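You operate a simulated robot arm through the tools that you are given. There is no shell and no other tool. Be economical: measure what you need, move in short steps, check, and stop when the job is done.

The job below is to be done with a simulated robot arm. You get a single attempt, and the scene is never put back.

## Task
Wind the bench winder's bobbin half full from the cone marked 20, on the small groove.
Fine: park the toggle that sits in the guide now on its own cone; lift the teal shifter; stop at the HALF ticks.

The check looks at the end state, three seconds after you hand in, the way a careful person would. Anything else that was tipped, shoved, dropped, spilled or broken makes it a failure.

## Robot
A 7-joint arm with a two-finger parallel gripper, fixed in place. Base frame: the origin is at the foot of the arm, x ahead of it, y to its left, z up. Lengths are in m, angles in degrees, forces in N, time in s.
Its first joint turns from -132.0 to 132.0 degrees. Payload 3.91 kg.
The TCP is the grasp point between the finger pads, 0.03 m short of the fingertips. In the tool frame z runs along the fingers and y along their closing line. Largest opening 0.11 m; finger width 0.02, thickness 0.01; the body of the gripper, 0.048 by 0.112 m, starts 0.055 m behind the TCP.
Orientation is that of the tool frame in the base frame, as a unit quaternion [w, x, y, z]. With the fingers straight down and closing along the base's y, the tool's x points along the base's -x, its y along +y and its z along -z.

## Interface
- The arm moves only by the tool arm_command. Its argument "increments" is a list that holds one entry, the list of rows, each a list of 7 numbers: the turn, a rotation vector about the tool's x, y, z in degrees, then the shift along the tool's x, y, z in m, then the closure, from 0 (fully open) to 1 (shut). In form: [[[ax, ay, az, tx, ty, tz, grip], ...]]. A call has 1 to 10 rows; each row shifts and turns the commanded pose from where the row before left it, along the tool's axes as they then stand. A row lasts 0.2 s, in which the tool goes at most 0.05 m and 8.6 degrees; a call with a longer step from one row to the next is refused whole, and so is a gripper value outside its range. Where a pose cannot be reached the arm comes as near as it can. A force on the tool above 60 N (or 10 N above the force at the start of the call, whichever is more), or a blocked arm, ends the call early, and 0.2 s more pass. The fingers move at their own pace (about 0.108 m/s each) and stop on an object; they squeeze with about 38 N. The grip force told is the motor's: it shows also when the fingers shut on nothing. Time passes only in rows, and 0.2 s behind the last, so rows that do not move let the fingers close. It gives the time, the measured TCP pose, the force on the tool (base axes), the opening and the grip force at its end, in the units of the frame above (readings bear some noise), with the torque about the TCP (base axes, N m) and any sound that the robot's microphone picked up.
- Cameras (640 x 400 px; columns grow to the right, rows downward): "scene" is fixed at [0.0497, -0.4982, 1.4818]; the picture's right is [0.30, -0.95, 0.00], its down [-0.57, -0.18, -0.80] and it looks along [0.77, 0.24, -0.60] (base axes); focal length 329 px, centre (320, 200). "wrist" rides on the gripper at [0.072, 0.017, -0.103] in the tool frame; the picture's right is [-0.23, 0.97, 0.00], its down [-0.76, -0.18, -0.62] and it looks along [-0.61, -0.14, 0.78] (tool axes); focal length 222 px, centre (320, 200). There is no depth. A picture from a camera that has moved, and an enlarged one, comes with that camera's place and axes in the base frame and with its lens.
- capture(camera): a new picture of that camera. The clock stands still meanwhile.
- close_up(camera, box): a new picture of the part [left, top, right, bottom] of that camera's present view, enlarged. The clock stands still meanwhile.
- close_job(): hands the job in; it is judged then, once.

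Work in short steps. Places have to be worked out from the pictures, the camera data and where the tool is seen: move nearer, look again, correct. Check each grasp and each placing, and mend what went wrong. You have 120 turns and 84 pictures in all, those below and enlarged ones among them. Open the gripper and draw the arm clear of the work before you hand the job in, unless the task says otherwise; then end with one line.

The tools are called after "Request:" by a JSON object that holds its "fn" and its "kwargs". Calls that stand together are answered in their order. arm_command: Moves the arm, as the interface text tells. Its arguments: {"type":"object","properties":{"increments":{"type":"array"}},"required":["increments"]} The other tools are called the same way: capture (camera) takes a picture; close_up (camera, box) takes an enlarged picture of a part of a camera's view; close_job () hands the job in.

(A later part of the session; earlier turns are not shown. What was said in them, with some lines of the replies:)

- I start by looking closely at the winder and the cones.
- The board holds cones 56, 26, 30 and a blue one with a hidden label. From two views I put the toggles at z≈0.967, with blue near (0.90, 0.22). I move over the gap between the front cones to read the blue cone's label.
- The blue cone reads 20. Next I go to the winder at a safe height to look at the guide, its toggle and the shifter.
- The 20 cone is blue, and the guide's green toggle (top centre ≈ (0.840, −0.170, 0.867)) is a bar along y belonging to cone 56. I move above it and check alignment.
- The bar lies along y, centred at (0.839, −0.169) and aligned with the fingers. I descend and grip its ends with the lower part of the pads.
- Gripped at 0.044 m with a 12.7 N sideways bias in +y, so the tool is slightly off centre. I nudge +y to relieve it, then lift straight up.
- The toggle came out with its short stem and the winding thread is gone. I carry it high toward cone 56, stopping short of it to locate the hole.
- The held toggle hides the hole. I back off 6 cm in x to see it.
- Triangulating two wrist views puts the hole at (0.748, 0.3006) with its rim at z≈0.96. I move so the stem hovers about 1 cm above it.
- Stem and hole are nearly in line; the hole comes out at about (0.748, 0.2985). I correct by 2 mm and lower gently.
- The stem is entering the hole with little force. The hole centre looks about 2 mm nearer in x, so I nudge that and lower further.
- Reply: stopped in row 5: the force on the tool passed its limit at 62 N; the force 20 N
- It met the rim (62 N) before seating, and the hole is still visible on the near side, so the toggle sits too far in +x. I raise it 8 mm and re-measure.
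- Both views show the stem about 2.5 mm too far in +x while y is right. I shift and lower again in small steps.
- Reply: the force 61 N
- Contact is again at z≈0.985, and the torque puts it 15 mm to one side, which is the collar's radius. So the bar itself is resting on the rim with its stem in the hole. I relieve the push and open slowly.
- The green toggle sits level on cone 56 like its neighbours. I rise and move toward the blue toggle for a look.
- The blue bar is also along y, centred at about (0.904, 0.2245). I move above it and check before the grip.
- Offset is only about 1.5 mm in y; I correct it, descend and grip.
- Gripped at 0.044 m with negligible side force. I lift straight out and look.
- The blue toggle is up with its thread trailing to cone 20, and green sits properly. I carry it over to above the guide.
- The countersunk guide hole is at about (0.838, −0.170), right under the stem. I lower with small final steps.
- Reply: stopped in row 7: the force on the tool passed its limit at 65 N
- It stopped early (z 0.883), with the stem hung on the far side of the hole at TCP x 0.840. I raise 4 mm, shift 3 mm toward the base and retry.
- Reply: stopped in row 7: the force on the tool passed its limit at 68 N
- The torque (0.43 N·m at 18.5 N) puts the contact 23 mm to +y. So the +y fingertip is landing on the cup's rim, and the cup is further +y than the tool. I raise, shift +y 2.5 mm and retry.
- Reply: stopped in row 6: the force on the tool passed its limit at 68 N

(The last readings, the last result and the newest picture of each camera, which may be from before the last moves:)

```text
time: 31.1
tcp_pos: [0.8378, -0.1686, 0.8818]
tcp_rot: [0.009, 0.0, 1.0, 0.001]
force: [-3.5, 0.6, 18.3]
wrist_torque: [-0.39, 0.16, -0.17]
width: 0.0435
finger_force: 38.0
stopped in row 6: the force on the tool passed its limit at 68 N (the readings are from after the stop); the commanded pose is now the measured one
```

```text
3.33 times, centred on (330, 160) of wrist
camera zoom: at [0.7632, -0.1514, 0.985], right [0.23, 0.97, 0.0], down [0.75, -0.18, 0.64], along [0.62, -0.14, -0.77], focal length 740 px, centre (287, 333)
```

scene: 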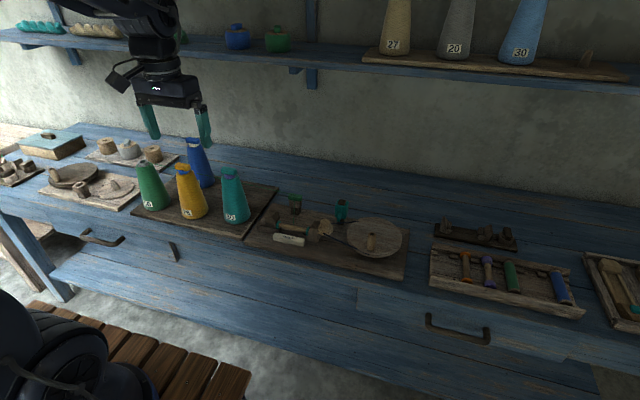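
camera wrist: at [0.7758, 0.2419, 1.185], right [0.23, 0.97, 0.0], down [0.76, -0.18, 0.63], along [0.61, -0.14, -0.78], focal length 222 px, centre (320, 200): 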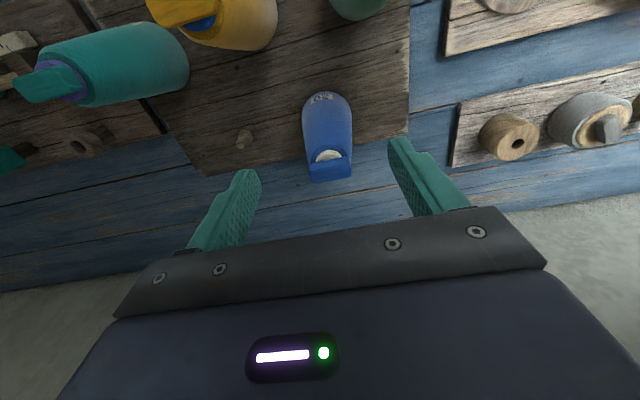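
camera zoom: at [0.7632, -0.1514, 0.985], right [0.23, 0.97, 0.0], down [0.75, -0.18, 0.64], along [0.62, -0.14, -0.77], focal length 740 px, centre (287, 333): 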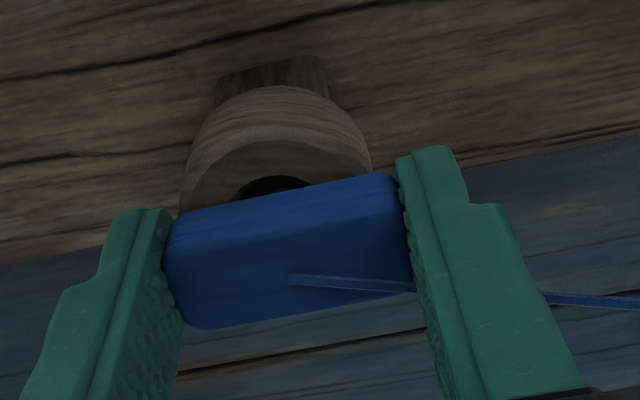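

Now the −y fingertip touches, so the fingers just straddle the cup and the centre is about y −0.1694. The stem is already in the funnel, so I centre, level the tool (about 1° tilt) and release to let it drop the last few mm.

Request:
{"fn": "arm_command", "kwargs": {"increments": [[[0, 0.5, 0, 0, 0, -0.003, 1], [0, 0.5, 0, 0, -0.001, 0, 1], [0, 0, 0, 0, 0, 0.002, 1], [0, 0, 0, 0, 0, 0, 0.6], [0, 0, 0, 0, 0, 0, 0.55], [0, 0, 0, 0, 0, 0, 0.45], [0, 0, 0, 0, 0, 0, 0.3], [0, 0, 0, 0, 0, 0, 0.3]]]}}

Request:
{"fn": "close_up", "kwargs": {"camera": "scene", "box": [260, 180, 340, 240]}}

Request:
{"fn": "close_up", "kwargs": {"camera": "wrist", "box": [250, 100, 410, 220]}}

```text
time: 32.9
tcp_pos: [0.837, -0.1693, 0.8828]
tcp_rot: [-0.002, 0.001, 1.0, 0.0]
force: [-0.1, -0.2, 0.1]
wrist_torque: [0.03, 0.0, 0.01]
width: 0.0769
finger_force: 0.0
```

```text
6.67 times, centred on (300, 210) of scene
camera zoom: at [0.0497, -0.4982, 1.4818], right [0.3, -0.95, 0.0], down [-0.57, -0.18, -0.8], along [0.77, 0.24, -0.6], focal length 2192 px, centre (453, 133)
```

zoom: 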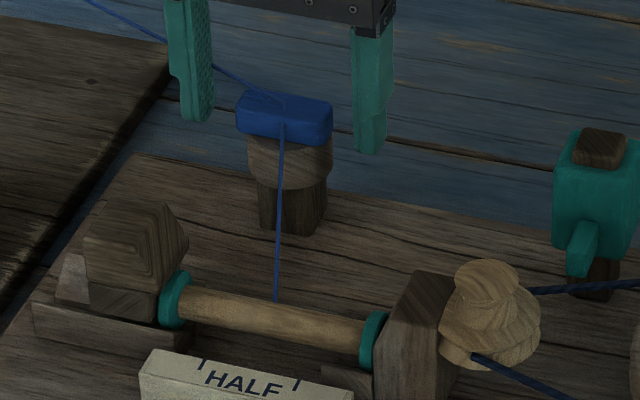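

```text
3.33 times, centred on (330, 160) of wrist
camera zoom: at [0.7652, -0.1527, 0.9855], right [0.23, 0.97, 0.0], down [0.76, -0.18, 0.62], along [0.6, -0.14, -0.78], focal length 740 px, centre (287, 333)
```

zoom: 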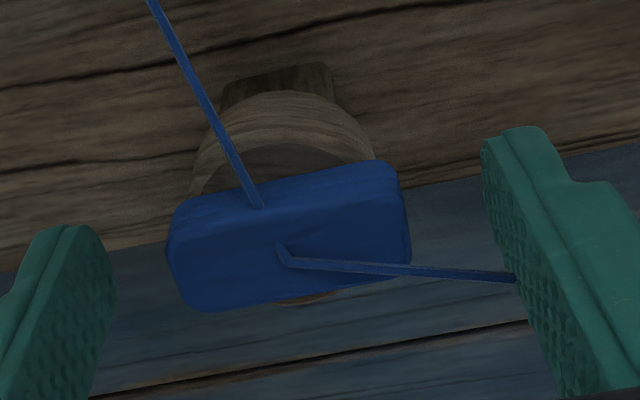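

The blue toggle dropped in and its thread now leads to the bobbin. I rise and go look at the teal shifter.

Request:
{"fn": "arm_command", "kwargs": {"increments": [[[0, 0, 0, 0, 0, -0.03, 0.3], [0, 0, 0, 0, 0, -0.04, 0.3], [0, 0, 0, 0, 0, -0.04, 0.3], [0, 0, 0, 0.015, -0.04, 0, 0.3], [0, 0, 0, 0.015, -0.04, 0, 0.3], [0, 0, 0, 0.015, -0.04, 0, 0.3], [0, 0, 0, 0.01, -0.04, 0, 0.3]]]}}

Request:
{"fn": "capture", "kwargs": {"camera": "wrist"}}

Request:
{"fn": "close_up", "kwargs": {"camera": "wrist", "box": [200, 40, 440, 200]}}

Request:
{"fn": "close_up", "kwargs": {"camera": "scene", "box": [315, 190, 415, 260]}}

```text
time: 34.5
tcp_pos: [0.7807, -0.3289, 0.993]
tcp_rot: [-0.002, 0.0, 1.0, 0.001]
force: [0.4, -0.2, 0.0]
wrist_torque: [-0.03, 0.0, 0.02]
width: 0.077
finger_force: 0.1
```

```text
39 pictures are left
camera wrist: at [0.7079, -0.3122, 1.0973], right [0.23, 0.97, 0.0], down [0.76, -0.18, 0.62], along [0.6, -0.14, -0.78], focal length 222 px, centre (320, 200)
```

wrist: 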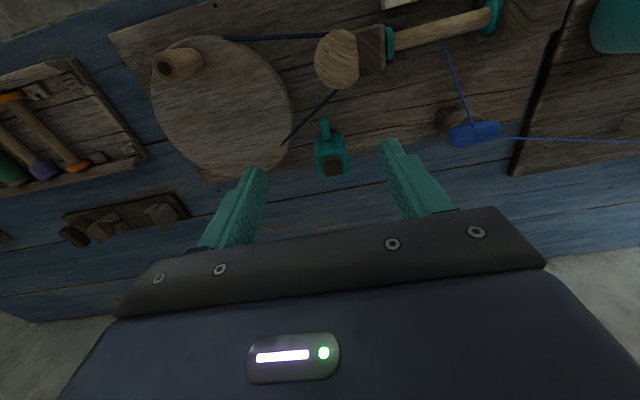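

```text
2.50 times, centred on (320, 120) of wrist
camera zoom: at [0.7079, -0.3122, 1.0973], right [0.23, 0.97, 0.0], down [0.76, -0.18, 0.62], along [0.6, -0.14, -0.78], focal length 555 px, centre (320, 400)
```

zoom: 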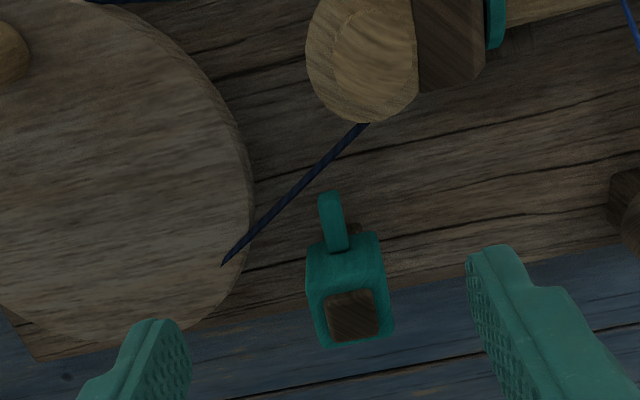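

```text
5.71 times, centred on (365, 225) of scene
camera zoom: at [0.0497, -0.4982, 1.4818], right [0.3, -0.95, 0.0], down [-0.57, -0.18, -0.8], along [0.77, 0.24, -0.6], focal length 1879 px, centre (63, 57)
```

zoom: 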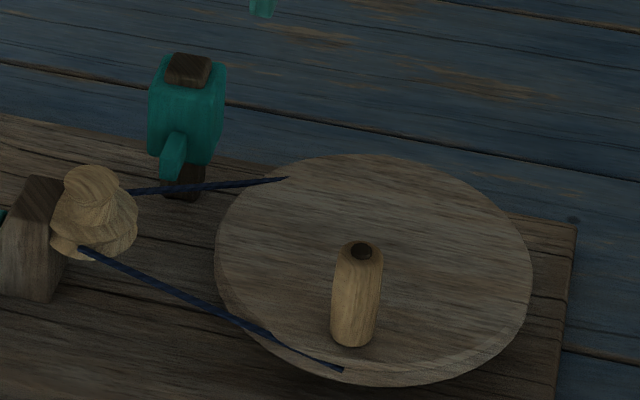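

The shifter block is about (0.830, −0.326), spanning z ≈ 0.835–0.879 on its post, with the wheel rim about 5 cm to −y. I move above it with a narrower opening and check.

Request:
{"fn": "arm_command", "kwargs": {"increments": [[[0, 0, 0, -0.025, 0.0015, 0.02, 0.45], [0, 0, 0, -0.024, 0.0015, 0.025, 0.45], [0, 0, 0, 0, 0, 0.025, 0.45], [0, 0, 0, 0, 0, 0, 0.45]]]}}

Request:
{"fn": "close_up", "kwargs": {"camera": "wrist", "box": [250, 90, 410, 210]}}

```text
time: 35.5
tcp_pos: [0.8318, -0.3249, 0.9221]
tcp_rot: [-0.002, 0.002, 1.0, 0.0]
force: [0.2, -0.3, -0.4]
wrist_torque: [0.0, -0.03, -0.01]
width: 0.0605
finger_force: 0.1
```

```text
3.33 times, centred on (330, 150) of wrist
camera zoom: at [0.7587, -0.3087, 1.0261], right [0.23, 0.97, 0.0], down [0.76, -0.18, 0.62], along [0.6, -0.14, -0.78], focal length 740 px, centre (287, 367)
```

zoom: 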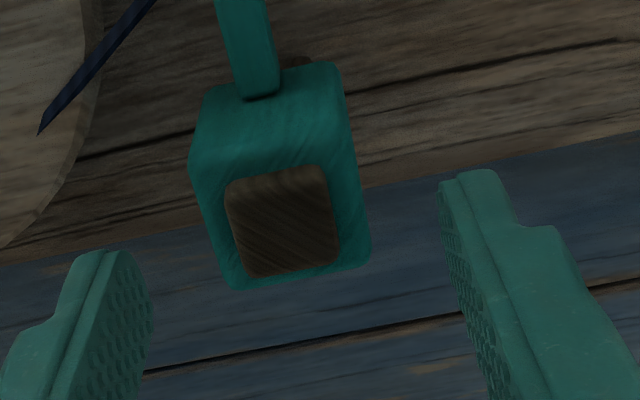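

The block centre is at about (0.8315, −0.3267), well aligned. I descend and grip.

Request:
{"fn": "arm_command", "kwargs": {"increments": [[[0, 0, 0, 0, -0.0015, 0.02, 0.45], [0, 0, 0, 0, 0, 0.02, 0.45], [0, 0, 0, 0, 0, 0.014, 0.45], [0, 0, 0, 0, 0, 0, 0.45], [0, 0, 0, 0, 0, 0, 0.7], [0, 0, 0, 0, 0, 0, 1], [0, 0, 0, 0, 0, 0, 1]]]}}

```text
time: 37.1
tcp_pos: [0.8314, -0.3257, 0.8686]
tcp_rot: [-0.002, 0.0, 1.0, 0.001]
force: [-3.0, 11.7, -1.4]
wrist_torque: [-0.4, -1.08, 0.08]
width: 0.036
finger_force: 45.1
```

Gripped at 0.036 m. I lift 1 cm slowly and watch the force.

Request:
{"fn": "arm_command", "kwargs": {"increments": [[[0, 0, 0, 0, 0.001, -0.003, 1], [0, 0, 0, 0, 0, -0.003, 1], [0, 0, 0, 0, 0, -0.004, 1], [0, 0, 0, 0, 0, 0, 1]]]}}

Request:
{"fn": "close_up", "kwargs": {"camera": "scene", "box": [300, 180, 400, 250]}}

```text
time: 38.1
tcp_pos: [0.8319, -0.3269, 0.8783]
tcp_rot: [-0.002, 0.002, 1.0, 0.001]
force: [-7.2, 7.8, -2.2]
wrist_torque: [-0.29, 0.19, 0.0]
width: 0.0358
finger_force: 45.4
```

```text
5.71 times, centred on (350, 215) of scene
camera zoom: at [0.0497, -0.4982, 1.4818], right [0.3, -0.95, 0.0], down [-0.57, -0.18, -0.8], along [0.77, 0.24, -0.6], focal length 1879 px, centre (149, 114)
```

zoom: 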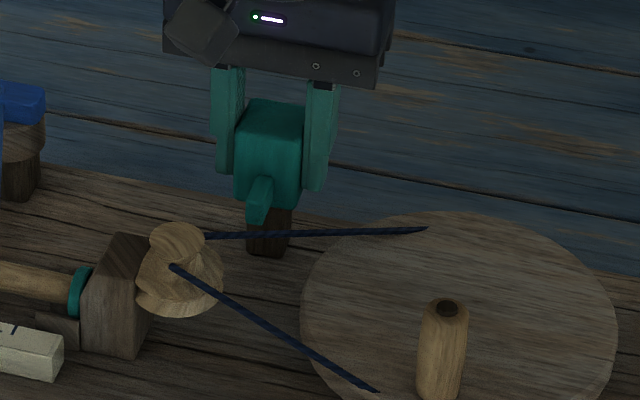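

The belt jumped upward; I zoom in to see which groove it is in.

Request:
{"fn": "close_up", "kwargs": {"camera": "scene", "box": [315, 210, 350, 240]}}

```text
13.33 times, centred on (332, 225) of scene
camera zoom: at [0.0497, -0.4982, 1.4818], right [0.3, -0.95, 0.0], down [-0.57, -0.18, -0.8], along [0.77, 0.24, -0.6], focal length 4384 px, centre (153, -133)
```

zoom: 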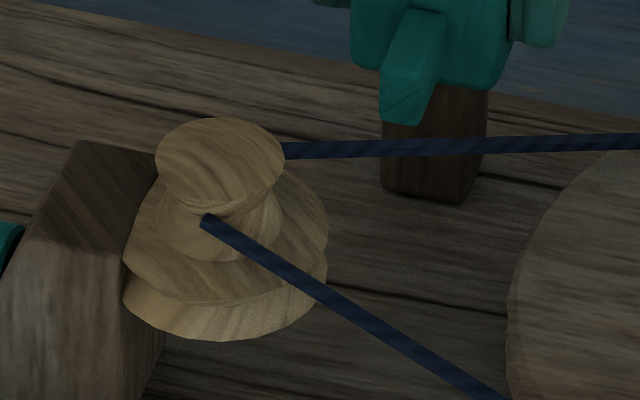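

There are two grooves and the belt is now on the small upper one. I lift a few mm more to find the stop.

Request:
{"fn": "arm_command", "kwargs": {"increments": [[[0, 0, 0, 0, 0, -0.003, 1], [0, 0, 0, 0, 0, -0.003, 1], [0, 0, 0, 0, 0, 0, 1]]]}}

```text
time: 38.9
tcp_pos: [0.8308, -0.3255, 0.8846]
tcp_rot: [-0.002, -0.001, 1.0, 0.001]
force: [-11.1, 11.0, -3.5]
wrist_torque: [-0.41, 0.9, 0.05]
width: 0.0359
finger_force: 44.7
```

Request:
{"fn": "close_up", "kwargs": {"camera": "scene", "box": [310, 190, 390, 240]}}

```text
8.00 times, centred on (350, 215) of scene
camera zoom: at [0.0497, -0.4982, 1.4818], right [0.3, -0.95, 0.0], down [-0.57, -0.18, -0.8], along [0.77, 0.24, -0.6], focal length 2630 px, centre (80, 80)
```

zoom: 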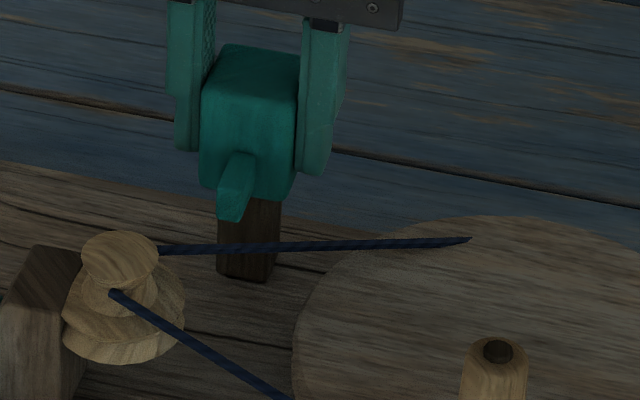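

The belt stays on the small groove. I lift 4 mm more, checking for a stop, well within the post's length.

Request:
{"fn": "arm_command", "kwargs": {"increments": [[[0, 0, 0, 0, 0, -0.002, 1], [0, 0, 0, 0, 0, -0.002, 1], [0, 0, 0, 0, 0, 0, 1]]]}}

```text
time: 39.7
tcp_pos: [0.8309, -0.3257, 0.8861]
tcp_rot: [-0.003, 0.0, 1.0, 0.002]
force: [-18.6, 13.6, -19.9]
wrist_torque: [-0.7, -0.9, 0.21]
width: 0.036
finger_force: 45.0
```

The force rose to −20 N with little motion, so that is the upper stop. I back off the pull slightly and release to see if it holds.

Request:
{"fn": "arm_command", "kwargs": {"increments": [[[0, 0, 0, 0, 0, 0.002, 1], [0, 0, 0, 0, 0, 0, 0.65], [0, 0, 0, 0, 0, 0, 0.55], [0, 0, 0, 0, 0, 0, 0.45], [0, 0, 0, 0, 0, 0, 0.45]]]}}

Request:
{"fn": "close_up", "kwargs": {"camera": "scene", "box": [310, 190, 390, 240]}}

```text
time: 40.9
tcp_pos: [0.8319, -0.3263, 0.8859]
tcp_rot: [-0.001, 0.001, 1.0, 0.0]
force: [-0.5, -0.7, 0.0]
wrist_torque: [-0.01, -0.01, 0.0]
width: 0.0607
finger_force: 0.0
```

```text
8.00 times, centred on (350, 215) of scene
camera zoom: at [0.0497, -0.4982, 1.4818], right [0.3, -0.95, 0.0], down [-0.57, -0.18, -0.8], along [0.77, 0.24, -0.6], focal length 2630 px, centre (80, 80)
```

zoom: 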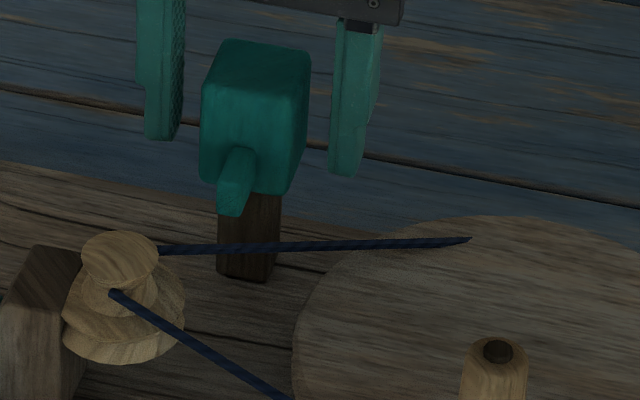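

The shifter holds at the top and the belt is on the small groove. Now I raise the tool and go over the crank wheel to measure its knob and hub.

Request:
{"fn": "arm_command", "kwargs": {"increments": [[[0, 0, 0, 0, 0, -0.03, 0.45], [0, 0, 0, 0, 0, -0.04, 0.45], [0, 0, 0, 0, 0, -0.045, 0.4], [0, 0, 0, 0.04, -0.027, 0, 0.4], [0, 0, 0, 0.04, -0.027, 0, 0.4], [0, 0, 0, 0.04, -0.027, 0, 0.4], [0, 0, 0, 0.03, -0.025, 0, 0.4]]]}}

Request:
{"fn": "capture", "kwargs": {"camera": "wrist"}}

```text
time: 42.5
tcp_pos: [0.6814, -0.4331, 1.0023]
tcp_rot: [-0.002, 0.0, 1.0, 0.001]
force: [0.7, 0.0, -1.0]
wrist_torque: [-0.01, 0.04, -0.01]
width: 0.0661
finger_force: 0.1
```

```text
31 pictures are left
camera wrist: at [0.6074, -0.4161, 1.1055], right [0.23, 0.97, 0.0], down [0.76, -0.18, 0.62], along [0.6, -0.14, -0.78], focal length 222 px, centre (320, 200)
```

wrist: 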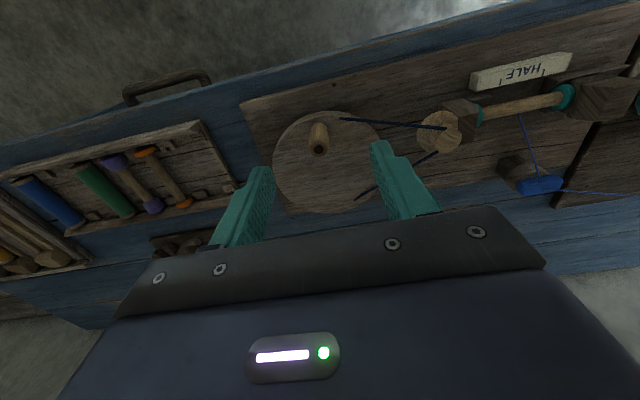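

I put the knob's top at (0.706, −0.439, 0.890), the wheel surface at z≈0.847 and the wheel centre near (0.757, −0.440), so crank radius about 0.051. I move just above the knob and verify.

Request:
{"fn": "arm_command", "kwargs": {"increments": [[[0, 0, 0, -0.0125, -0.003, 0.02, 0.4], [0, 0, 0, -0.012, -0.003, 0.03, 0.4], [0, 0, 0, 0, 0, 0, 0.4]]]}}

Request:
{"fn": "close_up", "kwargs": {"camera": "wrist", "box": [230, 60, 430, 220]}}

```text
time: 43.3
tcp_pos: [0.7075, -0.4409, 0.951]
tcp_rot: [-0.001, 0.001, 1.0, -0.001]
force: [-0.3, -0.1, -0.7]
wrist_torque: [-0.03, -0.01, -0.03]
width: 0.0659
finger_force: 0.0
```

```text
2.50 times, centred on (330, 140) of wrist
camera zoom: at [0.6331, -0.4238, 1.0538], right [0.23, 0.97, 0.0], down [0.76, -0.18, 0.62], along [0.6, -0.14, -0.78], focal length 555 px, centre (295, 350)
```

zoom: 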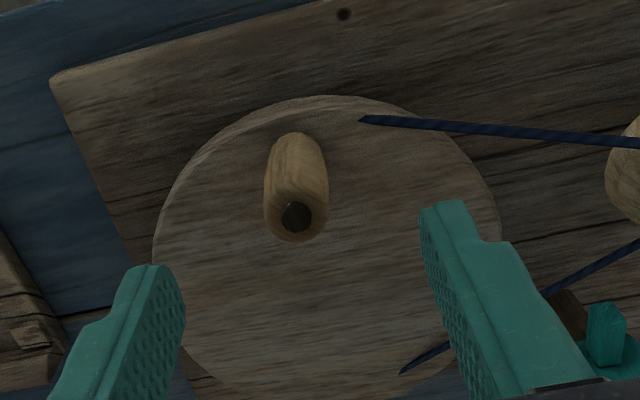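

Knob at (0.7063, −0.440), as expected. I descend around it and grip.

Request:
{"fn": "arm_command", "kwargs": {"increments": [[[0, 0, 0, 0.001, 0.001, 0.025, 0.45], [0, 0, 0, 0, 0, 0.025, 0.45], [0, 0, 0, 0, 0, 0.018, 0.45], [0, 0, 0, 0, 0, 0, 0.6], [0, 0, 0, 0, 0, 0, 0.8], [0, 0, 0, 0, 0, 0, 1], [0, 0, 0, 0, 0, 0, 1]]]}}

Request:
{"fn": "close_up", "kwargs": {"camera": "scene", "box": [250, 190, 410, 290]}}

```text
time: 44.9
tcp_pos: [0.7053, -0.4362, 0.8835]
tcp_rot: [-0.002, 0.002, 1.0, 0.0]
force: [-0.3, -0.4, -2.7]
wrist_torque: [-0.85, -0.22, 0.0]
width: 0.0217
finger_force: 44.9
```

```text
4.00 times, centred on (330, 240) of scene
camera zoom: at [0.0497, -0.4982, 1.4818], right [0.3, -0.95, 0.0], down [-0.57, -0.18, -0.8], along [0.77, 0.24, -0.6], focal length 1315 px, centre (280, 40)
```

zoom: 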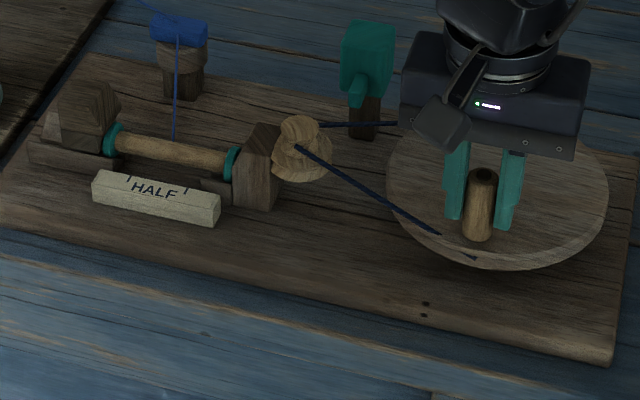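

Knob gripped (0.0217 m). I test the crank with a 40° arc, fixed orientation.

Request:
{"fn": "arm_command", "kwargs": {"increments": [[[0, 0, 0, -0.0031, -0.01744, 0, 1], [0, 0, 0, -0.00886, -0.01534, 0, 1], [0, 0, 0, 0, 0, 0, 1]]]}}

```text
time: 45.7
tcp_pos: [0.7156, -0.4716, 0.8835]
tcp_rot: [-0.002, 0.001, 1.0, 0.001]
force: [-30.8, -19.7, 19.8]
wrist_torque: [0.38, 0.54, 0.0]
width: 0.0213
finger_force: 45.5
```

The force points outward, so the true radius is larger. Fitting gives a centre of about (0.7635, −0.439) and radius about 0.058. I continue with that arc.

Request:
{"fn": "arm_command", "kwargs": {"increments": [[[0, 0, 0, -0.0087, -0.0114, 0, 1], [0, 0, 0, -0.0175, -0.0101, 0, 1], [0, 0, 0, 0, 0, 0, 1]]]}}

Request:
{"fn": "close_up", "kwargs": {"camera": "scene", "box": [250, 190, 410, 290]}}

```text
time: 46.5
tcp_pos: [0.7411, -0.4931, 0.8838]
tcp_rot: [-0.001, 0.001, 1.0, -0.001]
force: [-24.7, -47.9, 5.8]
wrist_torque: [-0.23, -0.98, 0.03]
width: 0.0212
finger_force: 44.6
```

```text
4.00 times, centred on (330, 240) of scene
camera zoom: at [0.0497, -0.4982, 1.4818], right [0.3, -0.95, 0.0], down [-0.57, -0.18, -0.8], along [0.77, 0.24, -0.6], focal length 1315 px, centre (280, 40)
```

zoom: 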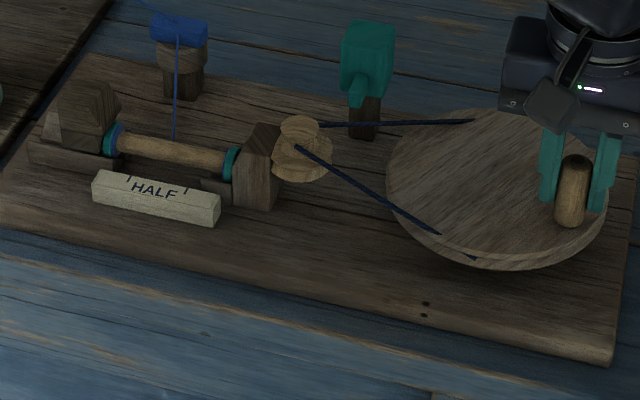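

It turns, and a circle through three measured points gives a centre of (0.766, −0.438) and radius about 0.0605. I continue with refined targets.

Request:
{"fn": "arm_command", "kwargs": {"increments": [[[0, 0, 0, -0.0169, -0.0058, 0, 1], [0, 0, 0, -0.0213, 0.0019, 0, 1], [0, 0, 0, -0.0194, 0.009, 0, 1], [0, 0, 0, 0, 0, 0, 1]]]}}

```text
time: 47.0
tcp_pos: [0.765, -0.5024, 0.8827]
tcp_rot: [-0.002, 0.003, 1.0, -0.002]
force: [-2.1, -10.0, -6.9]
wrist_torque: [1.12, -0.74, 0.0]
width: 0.0213
finger_force: 45.0
stopped in row 2: the force on the tool passed its limit at 66 N (the readings are from after the stop); the commanded pose is now the measured one
```

That stop gave a low-force reference point; the refit is centre (0.770, −0.438), radius 0.0645, matching all points. I continue.

Request:
{"fn": "arm_command", "kwargs": {"increments": [[[0, 0, 0, -0.0217, 0.0021, 0, 1], [0, 0, 0, -0.0203, 0.0095, 0, 1], [0, 0, 0, 0, 0, 0, 1]]]}}

```text
time: 47.9
tcp_pos: [0.8086, -0.4892, 0.884]
tcp_rot: [-0.001, 0.002, 1.0, -0.002]
force: [4.4, -6.2, -13.8]
wrist_torque: [0.64, -1.05, 0.03]
width: 0.021
finger_force: 44.5
```

Forces are now low. I continue around the far side.

Request:
{"fn": "arm_command", "kwargs": {"increments": [[[0, 0, 0, -0.0158, 0.0158, 0, 1], [0, 0, 0, -0.0095, 0.0203, 0, 1], [0, 0, 0, -0.002, 0.0223, 0, 1], [0, 0, 0, 0, 0, 0, 1]]]}}

Request:
{"fn": "close_up", "kwargs": {"camera": "scene", "box": [250, 190, 410, 290]}}

```text
time: 48.9
tcp_pos: [0.8323, -0.4315, 0.8835]
tcp_rot: [-0.004, 0.004, 1.0, -0.001]
force: [-30.2, -4.2, -22.3]
wrist_torque: [0.58, 0.82, -0.01]
width: 0.021
finger_force: 45.0
```

```text
4.00 times, centred on (330, 240) of scene
camera zoom: at [0.0497, -0.4982, 1.4818], right [0.3, -0.95, 0.0], down [-0.57, -0.18, -0.8], along [0.77, 0.24, -0.6], focal length 1315 px, centre (280, 40)
```

zoom: 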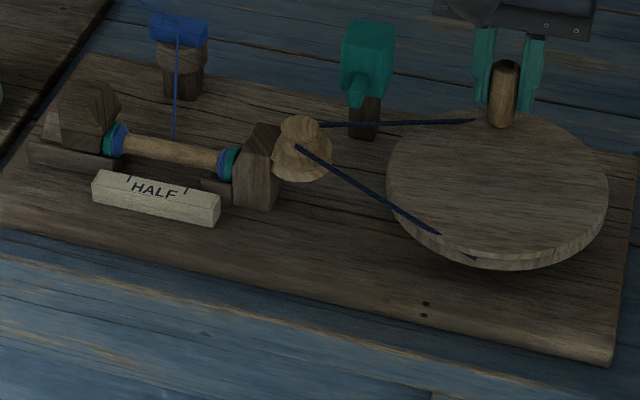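

It works: blue wraps grow inward from both flanges after half a turn. I keep cranking with a small centre correction.

Request:
{"fn": "arm_command", "kwargs": {"increments": [[[0, 0, 0, 0.0068, 0.0217, 0, 1], [0, 0, 0, 0.0129, 0.0183, 0, 1], [0, 0, 0, 0.0183, 0.0129, 0, 1], [0, 0, 0, 0, 0, 0, 1]]]}}

```text
time: 49.7
tcp_pos: [0.7971, -0.3821, 0.8854]
tcp_rot: [0.0, 0.005, 1.0, -0.004]
force: [-2.9, -5.9, -5.0]
wrist_torque: [1.35, -0.18, -0.02]
width: 0.0213
finger_force: 45.0
stopped in row 4: the force on the tool passed its limit at 71 N (the readings are from after the stop); the commanded pose is now the measured one
```

Refit: centre (0.769, −0.440), radius 0.0635. I continue.

Request:
{"fn": "arm_command", "kwargs": {"increments": [[[0, 0, 0, 0.0226, 0.0054, 0, 1], [0, 0, 0, 0.0219, -0.002, 0, 1], [0, 0, 0, 0.02, -0.0093, 0, 1], [0, 0, 0, 0, 0, 0, 1]]]}}

```text
time: 50.6
tcp_pos: [0.7339, -0.3918, 0.885]
tcp_rot: [0.002, 0.007, 1.0, -0.006]
force: [10.0, -13.5, -16.8]
wrist_torque: [1.33, -0.26, 0.05]
width: 0.0215
finger_force: 45.0
stopped in row 4: the force on the tool passed its limit at 62 N (the readings are from after the stop); the commanded pose is now the measured one
```

The tool has picked up under 1° of twist; I correct that in the first row and continue with centre (0.7695, −0.441), radius 0.062.

Request:
{"fn": "arm_command", "kwargs": {"increments": [[[-0.7, 0, -0.8, 0.0152, -0.0136, 0, 1], [0, 0, 0, 0.0091, -0.0196, 0, 1], [0, 0, 0, 0, 0, 0, 1]]]}}

Request:
{"fn": "close_up", "kwargs": {"camera": "scene", "box": [250, 190, 410, 290]}}

```text
time: 51.4
tcp_pos: [0.7115, -0.4228, 0.8868]
tcp_rot: [0.004, -0.001, 1.0, 0.0]
force: [32.6, -8.8, -10.1]
wrist_torque: [0.31, -0.5, 0.05]
width: 0.0209
finger_force: 45.3
```

```text
4.00 times, centred on (330, 240) of scene
camera zoom: at [0.0497, -0.4982, 1.4818], right [0.3, -0.95, 0.0], down [-0.57, -0.18, -0.8], along [0.77, 0.24, -0.6], focal length 1315 px, centre (280, 40)
```

zoom: 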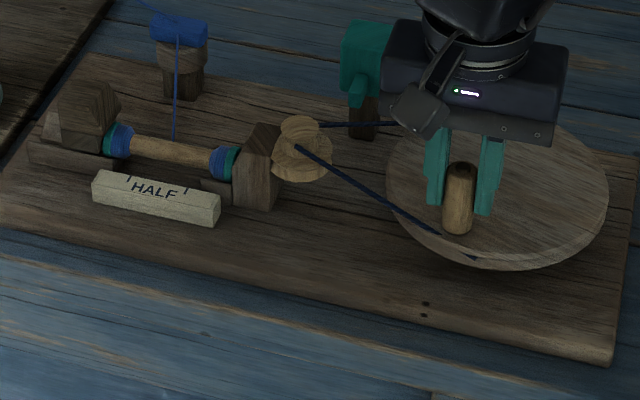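

Nearly one full turn. I zoom in on the bobbin against the ticks.

Request:
{"fn": "close_up", "kwargs": {"camera": "scene", "box": [268, 208, 318, 248]}}

```text
10.00 times, centred on (293, 228) of scene
camera zoom: at [0.0497, -0.4982, 1.4818], right [0.3, -0.95, 0.0], down [-0.57, -0.18, -0.8], along [0.77, 0.24, -0.6], focal length 3288 px, centre (590, -80)
```

zoom: 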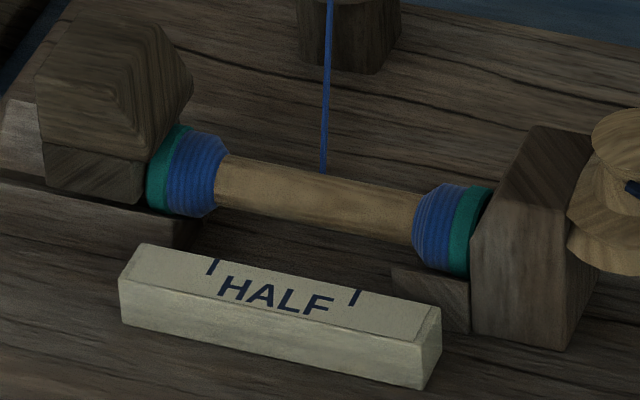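

Ticks are 142 px apart, about 139 px at the bobbin. The bare gap is now about 195 px and shrinks about 78 px per turn, so roughly 0.7 turn remains. I continue in short arcs.

Request:
{"fn": "arm_command", "kwargs": {"increments": [[[0, 0.5, 0, 0.0009, -0.0214, 0.002, 1], [0, 0, 0, -0.0057, -0.021, 0, 1], [0, 0, 0, -0.0124, -0.0178, 0, 1], [0, 0, 0, 0, 0, 0, 1]]]}}

```text
time: 52.4
tcp_pos: [0.7258, -0.4835, 0.8851]
tcp_rot: [0.0, -0.001, 1.0, 0.0]
force: [-5.1, -6.7, 40.2]
wrist_torque: [0.3, 0.22, 0.01]
width: 0.0211
finger_force: 45.1
```

Good; I relieve the small downward push and continue.

Request:
{"fn": "arm_command", "kwargs": {"increments": [[[0, 0, 0, -0.0178, -0.0124, -0.0015, 1], [0, 0, 0, -0.021, -0.0057, 0, 1], [0, 0, 0, -0.0216, 0.0019, 0, 1], [0, 0, 0, 0, 0, 0, 1]]]}}

```text
time: 53.4
tcp_pos: [0.7864, -0.5006, 0.8862]
tcp_rot: [-0.002, 0.0, 1.0, 0.001]
force: [5.0, -17.1, -18.2]
wrist_torque: [-0.35, -1.31, 0.0]
width: 0.0215
finger_force: 44.9
```

Request:
{"fn": "arm_command", "kwargs": {"increments": [[[0, 0, 0, -0.0196, 0.0092, 0, 1], [0, 0, 0, -0.0154, 0.0154, 0, 1], [0, 0, 0, -0.0092, 0.0196, 0, 1], [0, 0, 0, 0, 0, 0, 1]]]}}

Request:
{"fn": "close_up", "kwargs": {"camera": "scene", "box": [268, 208, 318, 248]}}

```text
time: 54.4
tcp_pos: [0.8316, -0.4536, 0.8847]
tcp_rot: [-0.003, -0.001, 1.0, 0.0]
force: [10.5, -2.7, -12.2]
wrist_torque: [0.2, 0.83, -0.02]
width: 0.0209
finger_force: 45.4
```

```text
10.00 times, centred on (293, 228) of scene
camera zoom: at [0.0497, -0.4982, 1.4818], right [0.3, -0.95, 0.0], down [-0.57, -0.18, -0.8], along [0.77, 0.24, -0.6], focal length 3288 px, centre (590, -80)
```

zoom: 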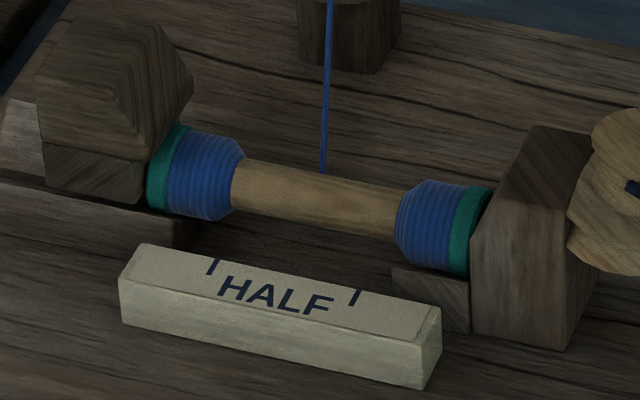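

The bare gap is now about 163 px against a target of about 141, at about 70 px per turn, so about 110° more. I crank 80° and check.

Request:
{"fn": "arm_command", "kwargs": {"increments": [[[0, 0, 0, -0.0019, 0.0216, 0, 1], [0, 0, 0, 0.0057, 0.021, 0, 1], [0, 0, 0, 0.0124, 0.0178, 0, 1], [0, 0, 0, 0.0178, 0.0124, 0, 1], [0, 0, 0, 0, 0, 0, 1]]]}}

Request:
{"fn": "close_up", "kwargs": {"camera": "scene", "box": [268, 208, 318, 248]}}

```text
time: 55.6
tcp_pos: [0.7953, -0.3843, 0.8851]
tcp_rot: [-0.001, -0.001, 1.0, 0.0]
force: [-6.1, -12.6, -0.3]
wrist_torque: [0.05, 1.32, 0.0]
width: 0.021
finger_force: 45.6
```

```text
10.00 times, centred on (293, 228) of scene
camera zoom: at [0.0497, -0.4982, 1.4818], right [0.3, -0.95, 0.0], down [-0.57, -0.18, -0.8], along [0.77, 0.24, -0.6], focal length 3288 px, centre (590, -80)
```

zoom: 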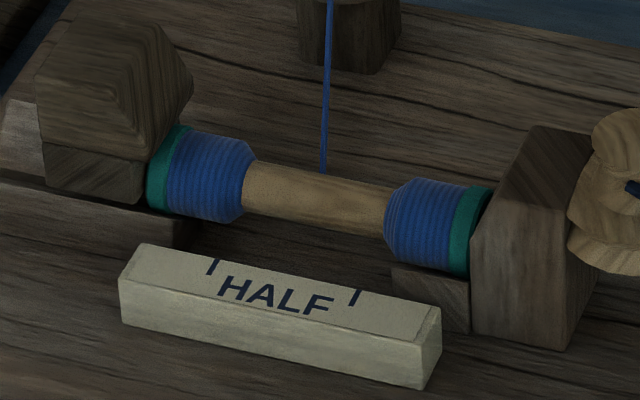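

The bare gap is now about 140 px against ticks at about 141, so the package ends are at the ticks. I stop, open only slightly because the shifter is near, and rise straight up.

Request:
{"fn": "arm_command", "kwargs": {"increments": [[[0, 0, 0, 0, 0, 0, 0.75], [0, 0, 0, 0, 0, 0, 0.68], [0, 0, 0, 0, 0, 0, 0.68], [0, 0, 0, 0, 0, -0.02, 0.68], [0, 0, 0, 0, 0, -0.03, 0.68], [0, 0, 0, 0, 0, -0.04, 0.68], [0, 0, 0, 0, 0, -0.04, 0.68]]]}}

```text
time: 57.2
tcp_pos: [0.7967, -0.3812, 1.0153]
tcp_rot: [-0.001, -0.002, 1.0, 0.0]
force: [0.4, -0.7, -0.2]
wrist_torque: [0.01, 0.02, -0.02]
width: 0.0356
finger_force: 0.1
```

Clear of the knob. I move to view the bobbin and ruler from the front and above with the wrist camera.

Request:
{"fn": "arm_command", "kwargs": {"increments": [[[0, 0, 0, 0.028, 0.036, -0.007, 0.68], [0, 0, 0, 0.028, 0.036, -0.007, 0.68], [0, 0, 0, 0.028, 0.036, -0.007, 0.68], [0, 0, 0, 0.028, 0.036, -0.007, 0.5], [0, 0, 0, 0.028, 0.036, -0.007, 0.3]]]}}

Request:
{"fn": "close_up", "kwargs": {"camera": "wrist", "box": [260, 90, 390, 180]}}

Request:
{"fn": "close_up", "kwargs": {"camera": "scene", "box": [240, 170, 420, 290]}}

```text
time: 58.4
tcp_pos: [0.654, -0.2027, 1.0493]
tcp_rot: [-0.001, 0.0, 1.0, 0.0]
force: [0.4, -0.3, -1.0]
wrist_torque: [0.02, 0.03, -0.02]
width: 0.0771
finger_force: 0.0
```

```text
4.44 times, centred on (325, 135) of wrist
camera zoom: at [0.5814, -0.1854, 1.1529], right [0.23, 0.97, 0.0], down [0.76, -0.18, 0.62], along [0.6, -0.14, -0.78], focal length 987 px, centre (298, 489)
```

zoom: 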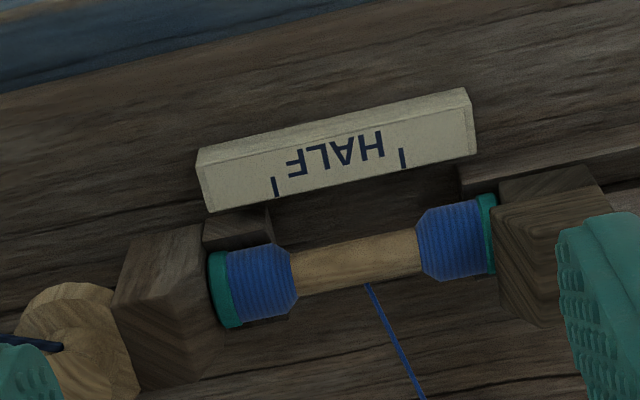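

```text
3.33 times, centred on (330, 230) of scene
camera zoom: at [0.0497, -0.4982, 1.4818], right [0.3, -0.95, 0.0], down [-0.57, -0.18, -0.8], along [0.77, 0.24, -0.6], focal length 1096 px, centre (287, 100)
```

zoom: 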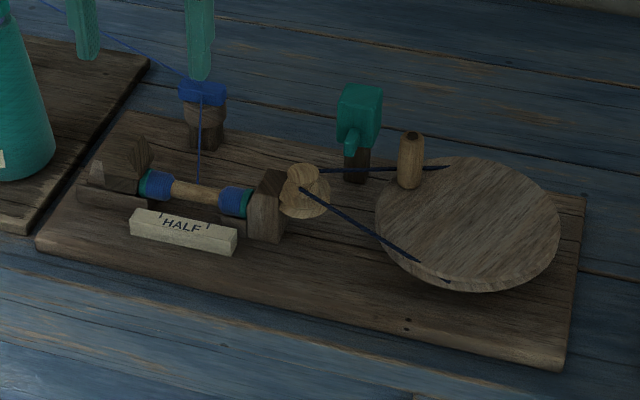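

The package ends line up with the HALF ticks in both views (gap ≈125 px against ticks 127 px), the belt is on the small groove and the shifter is up. I raise the arm clear with the gripper open and take a last look.

Request:
{"fn": "arm_command", "kwargs": {"increments": [[[0, 0, 0, 0.015, 0.01, -0.04, 0], [0, 0, 0, 0.015, 0.01, -0.04, 0], [0, 0, 0, 0.015, 0.01, -0.04, 0], [0, 0, 0, 0.01, 0.01, -0.03, 0], [0, 0, 0, 0, 0, 0, 0]]]}}

Request:
{"fn": "capture", "kwargs": {"camera": "scene"}}

Request:
{"fn": "close_up", "kwargs": {"camera": "scene", "box": [120, 130, 360, 270]}}

```text
time: 59.6
tcp_pos: [0.6014, -0.1621, 1.1987]
tcp_rot: [-0.002, -0.002, 1.0, 0.0]
force: [0.0, 0.5, -0.1]
wrist_torque: [-0.01, 0.02, 0.0]
width: 0.11
finger_force: 0.1
```

```text
20 pictures are left
```

scene: 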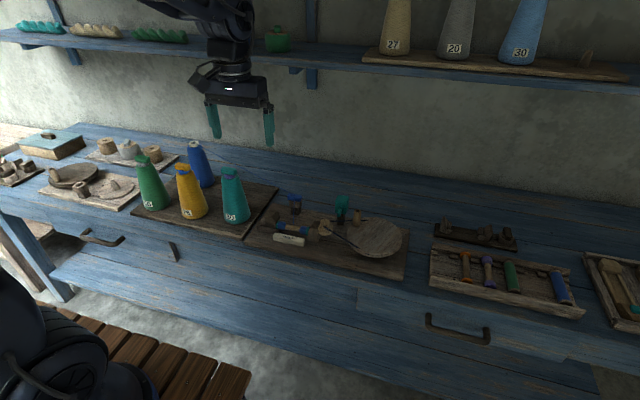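

```text
2.67 times, centred on (240, 200) of scene
camera zoom: at [0.0497, -0.4982, 1.4818], right [0.3, -0.95, 0.0], down [-0.57, -0.18, -0.8], along [0.77, 0.24, -0.6], focal length 877 px, centre (533, 200)
```

zoom: 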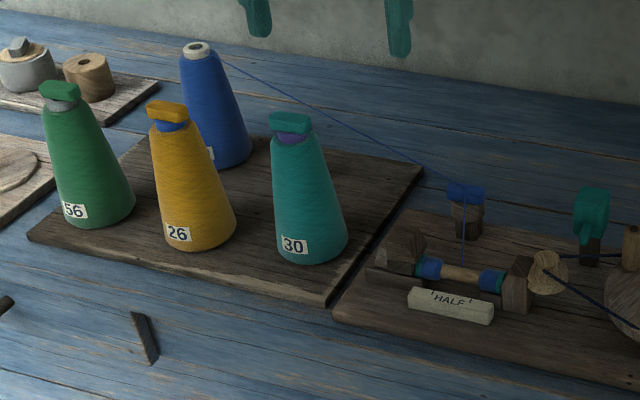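

Everything is in place and nothing else was disturbed, so I hand in.

Request:
{"fn": "close_job", "kwargs": {}}

```text
The job is handed in.
```

The bobbin is wound to the HALF ticks from cone 20 on the small groove; the green toggle is parked on cone 56, the teal shifter is up, and the arm is clear with the gripper open.
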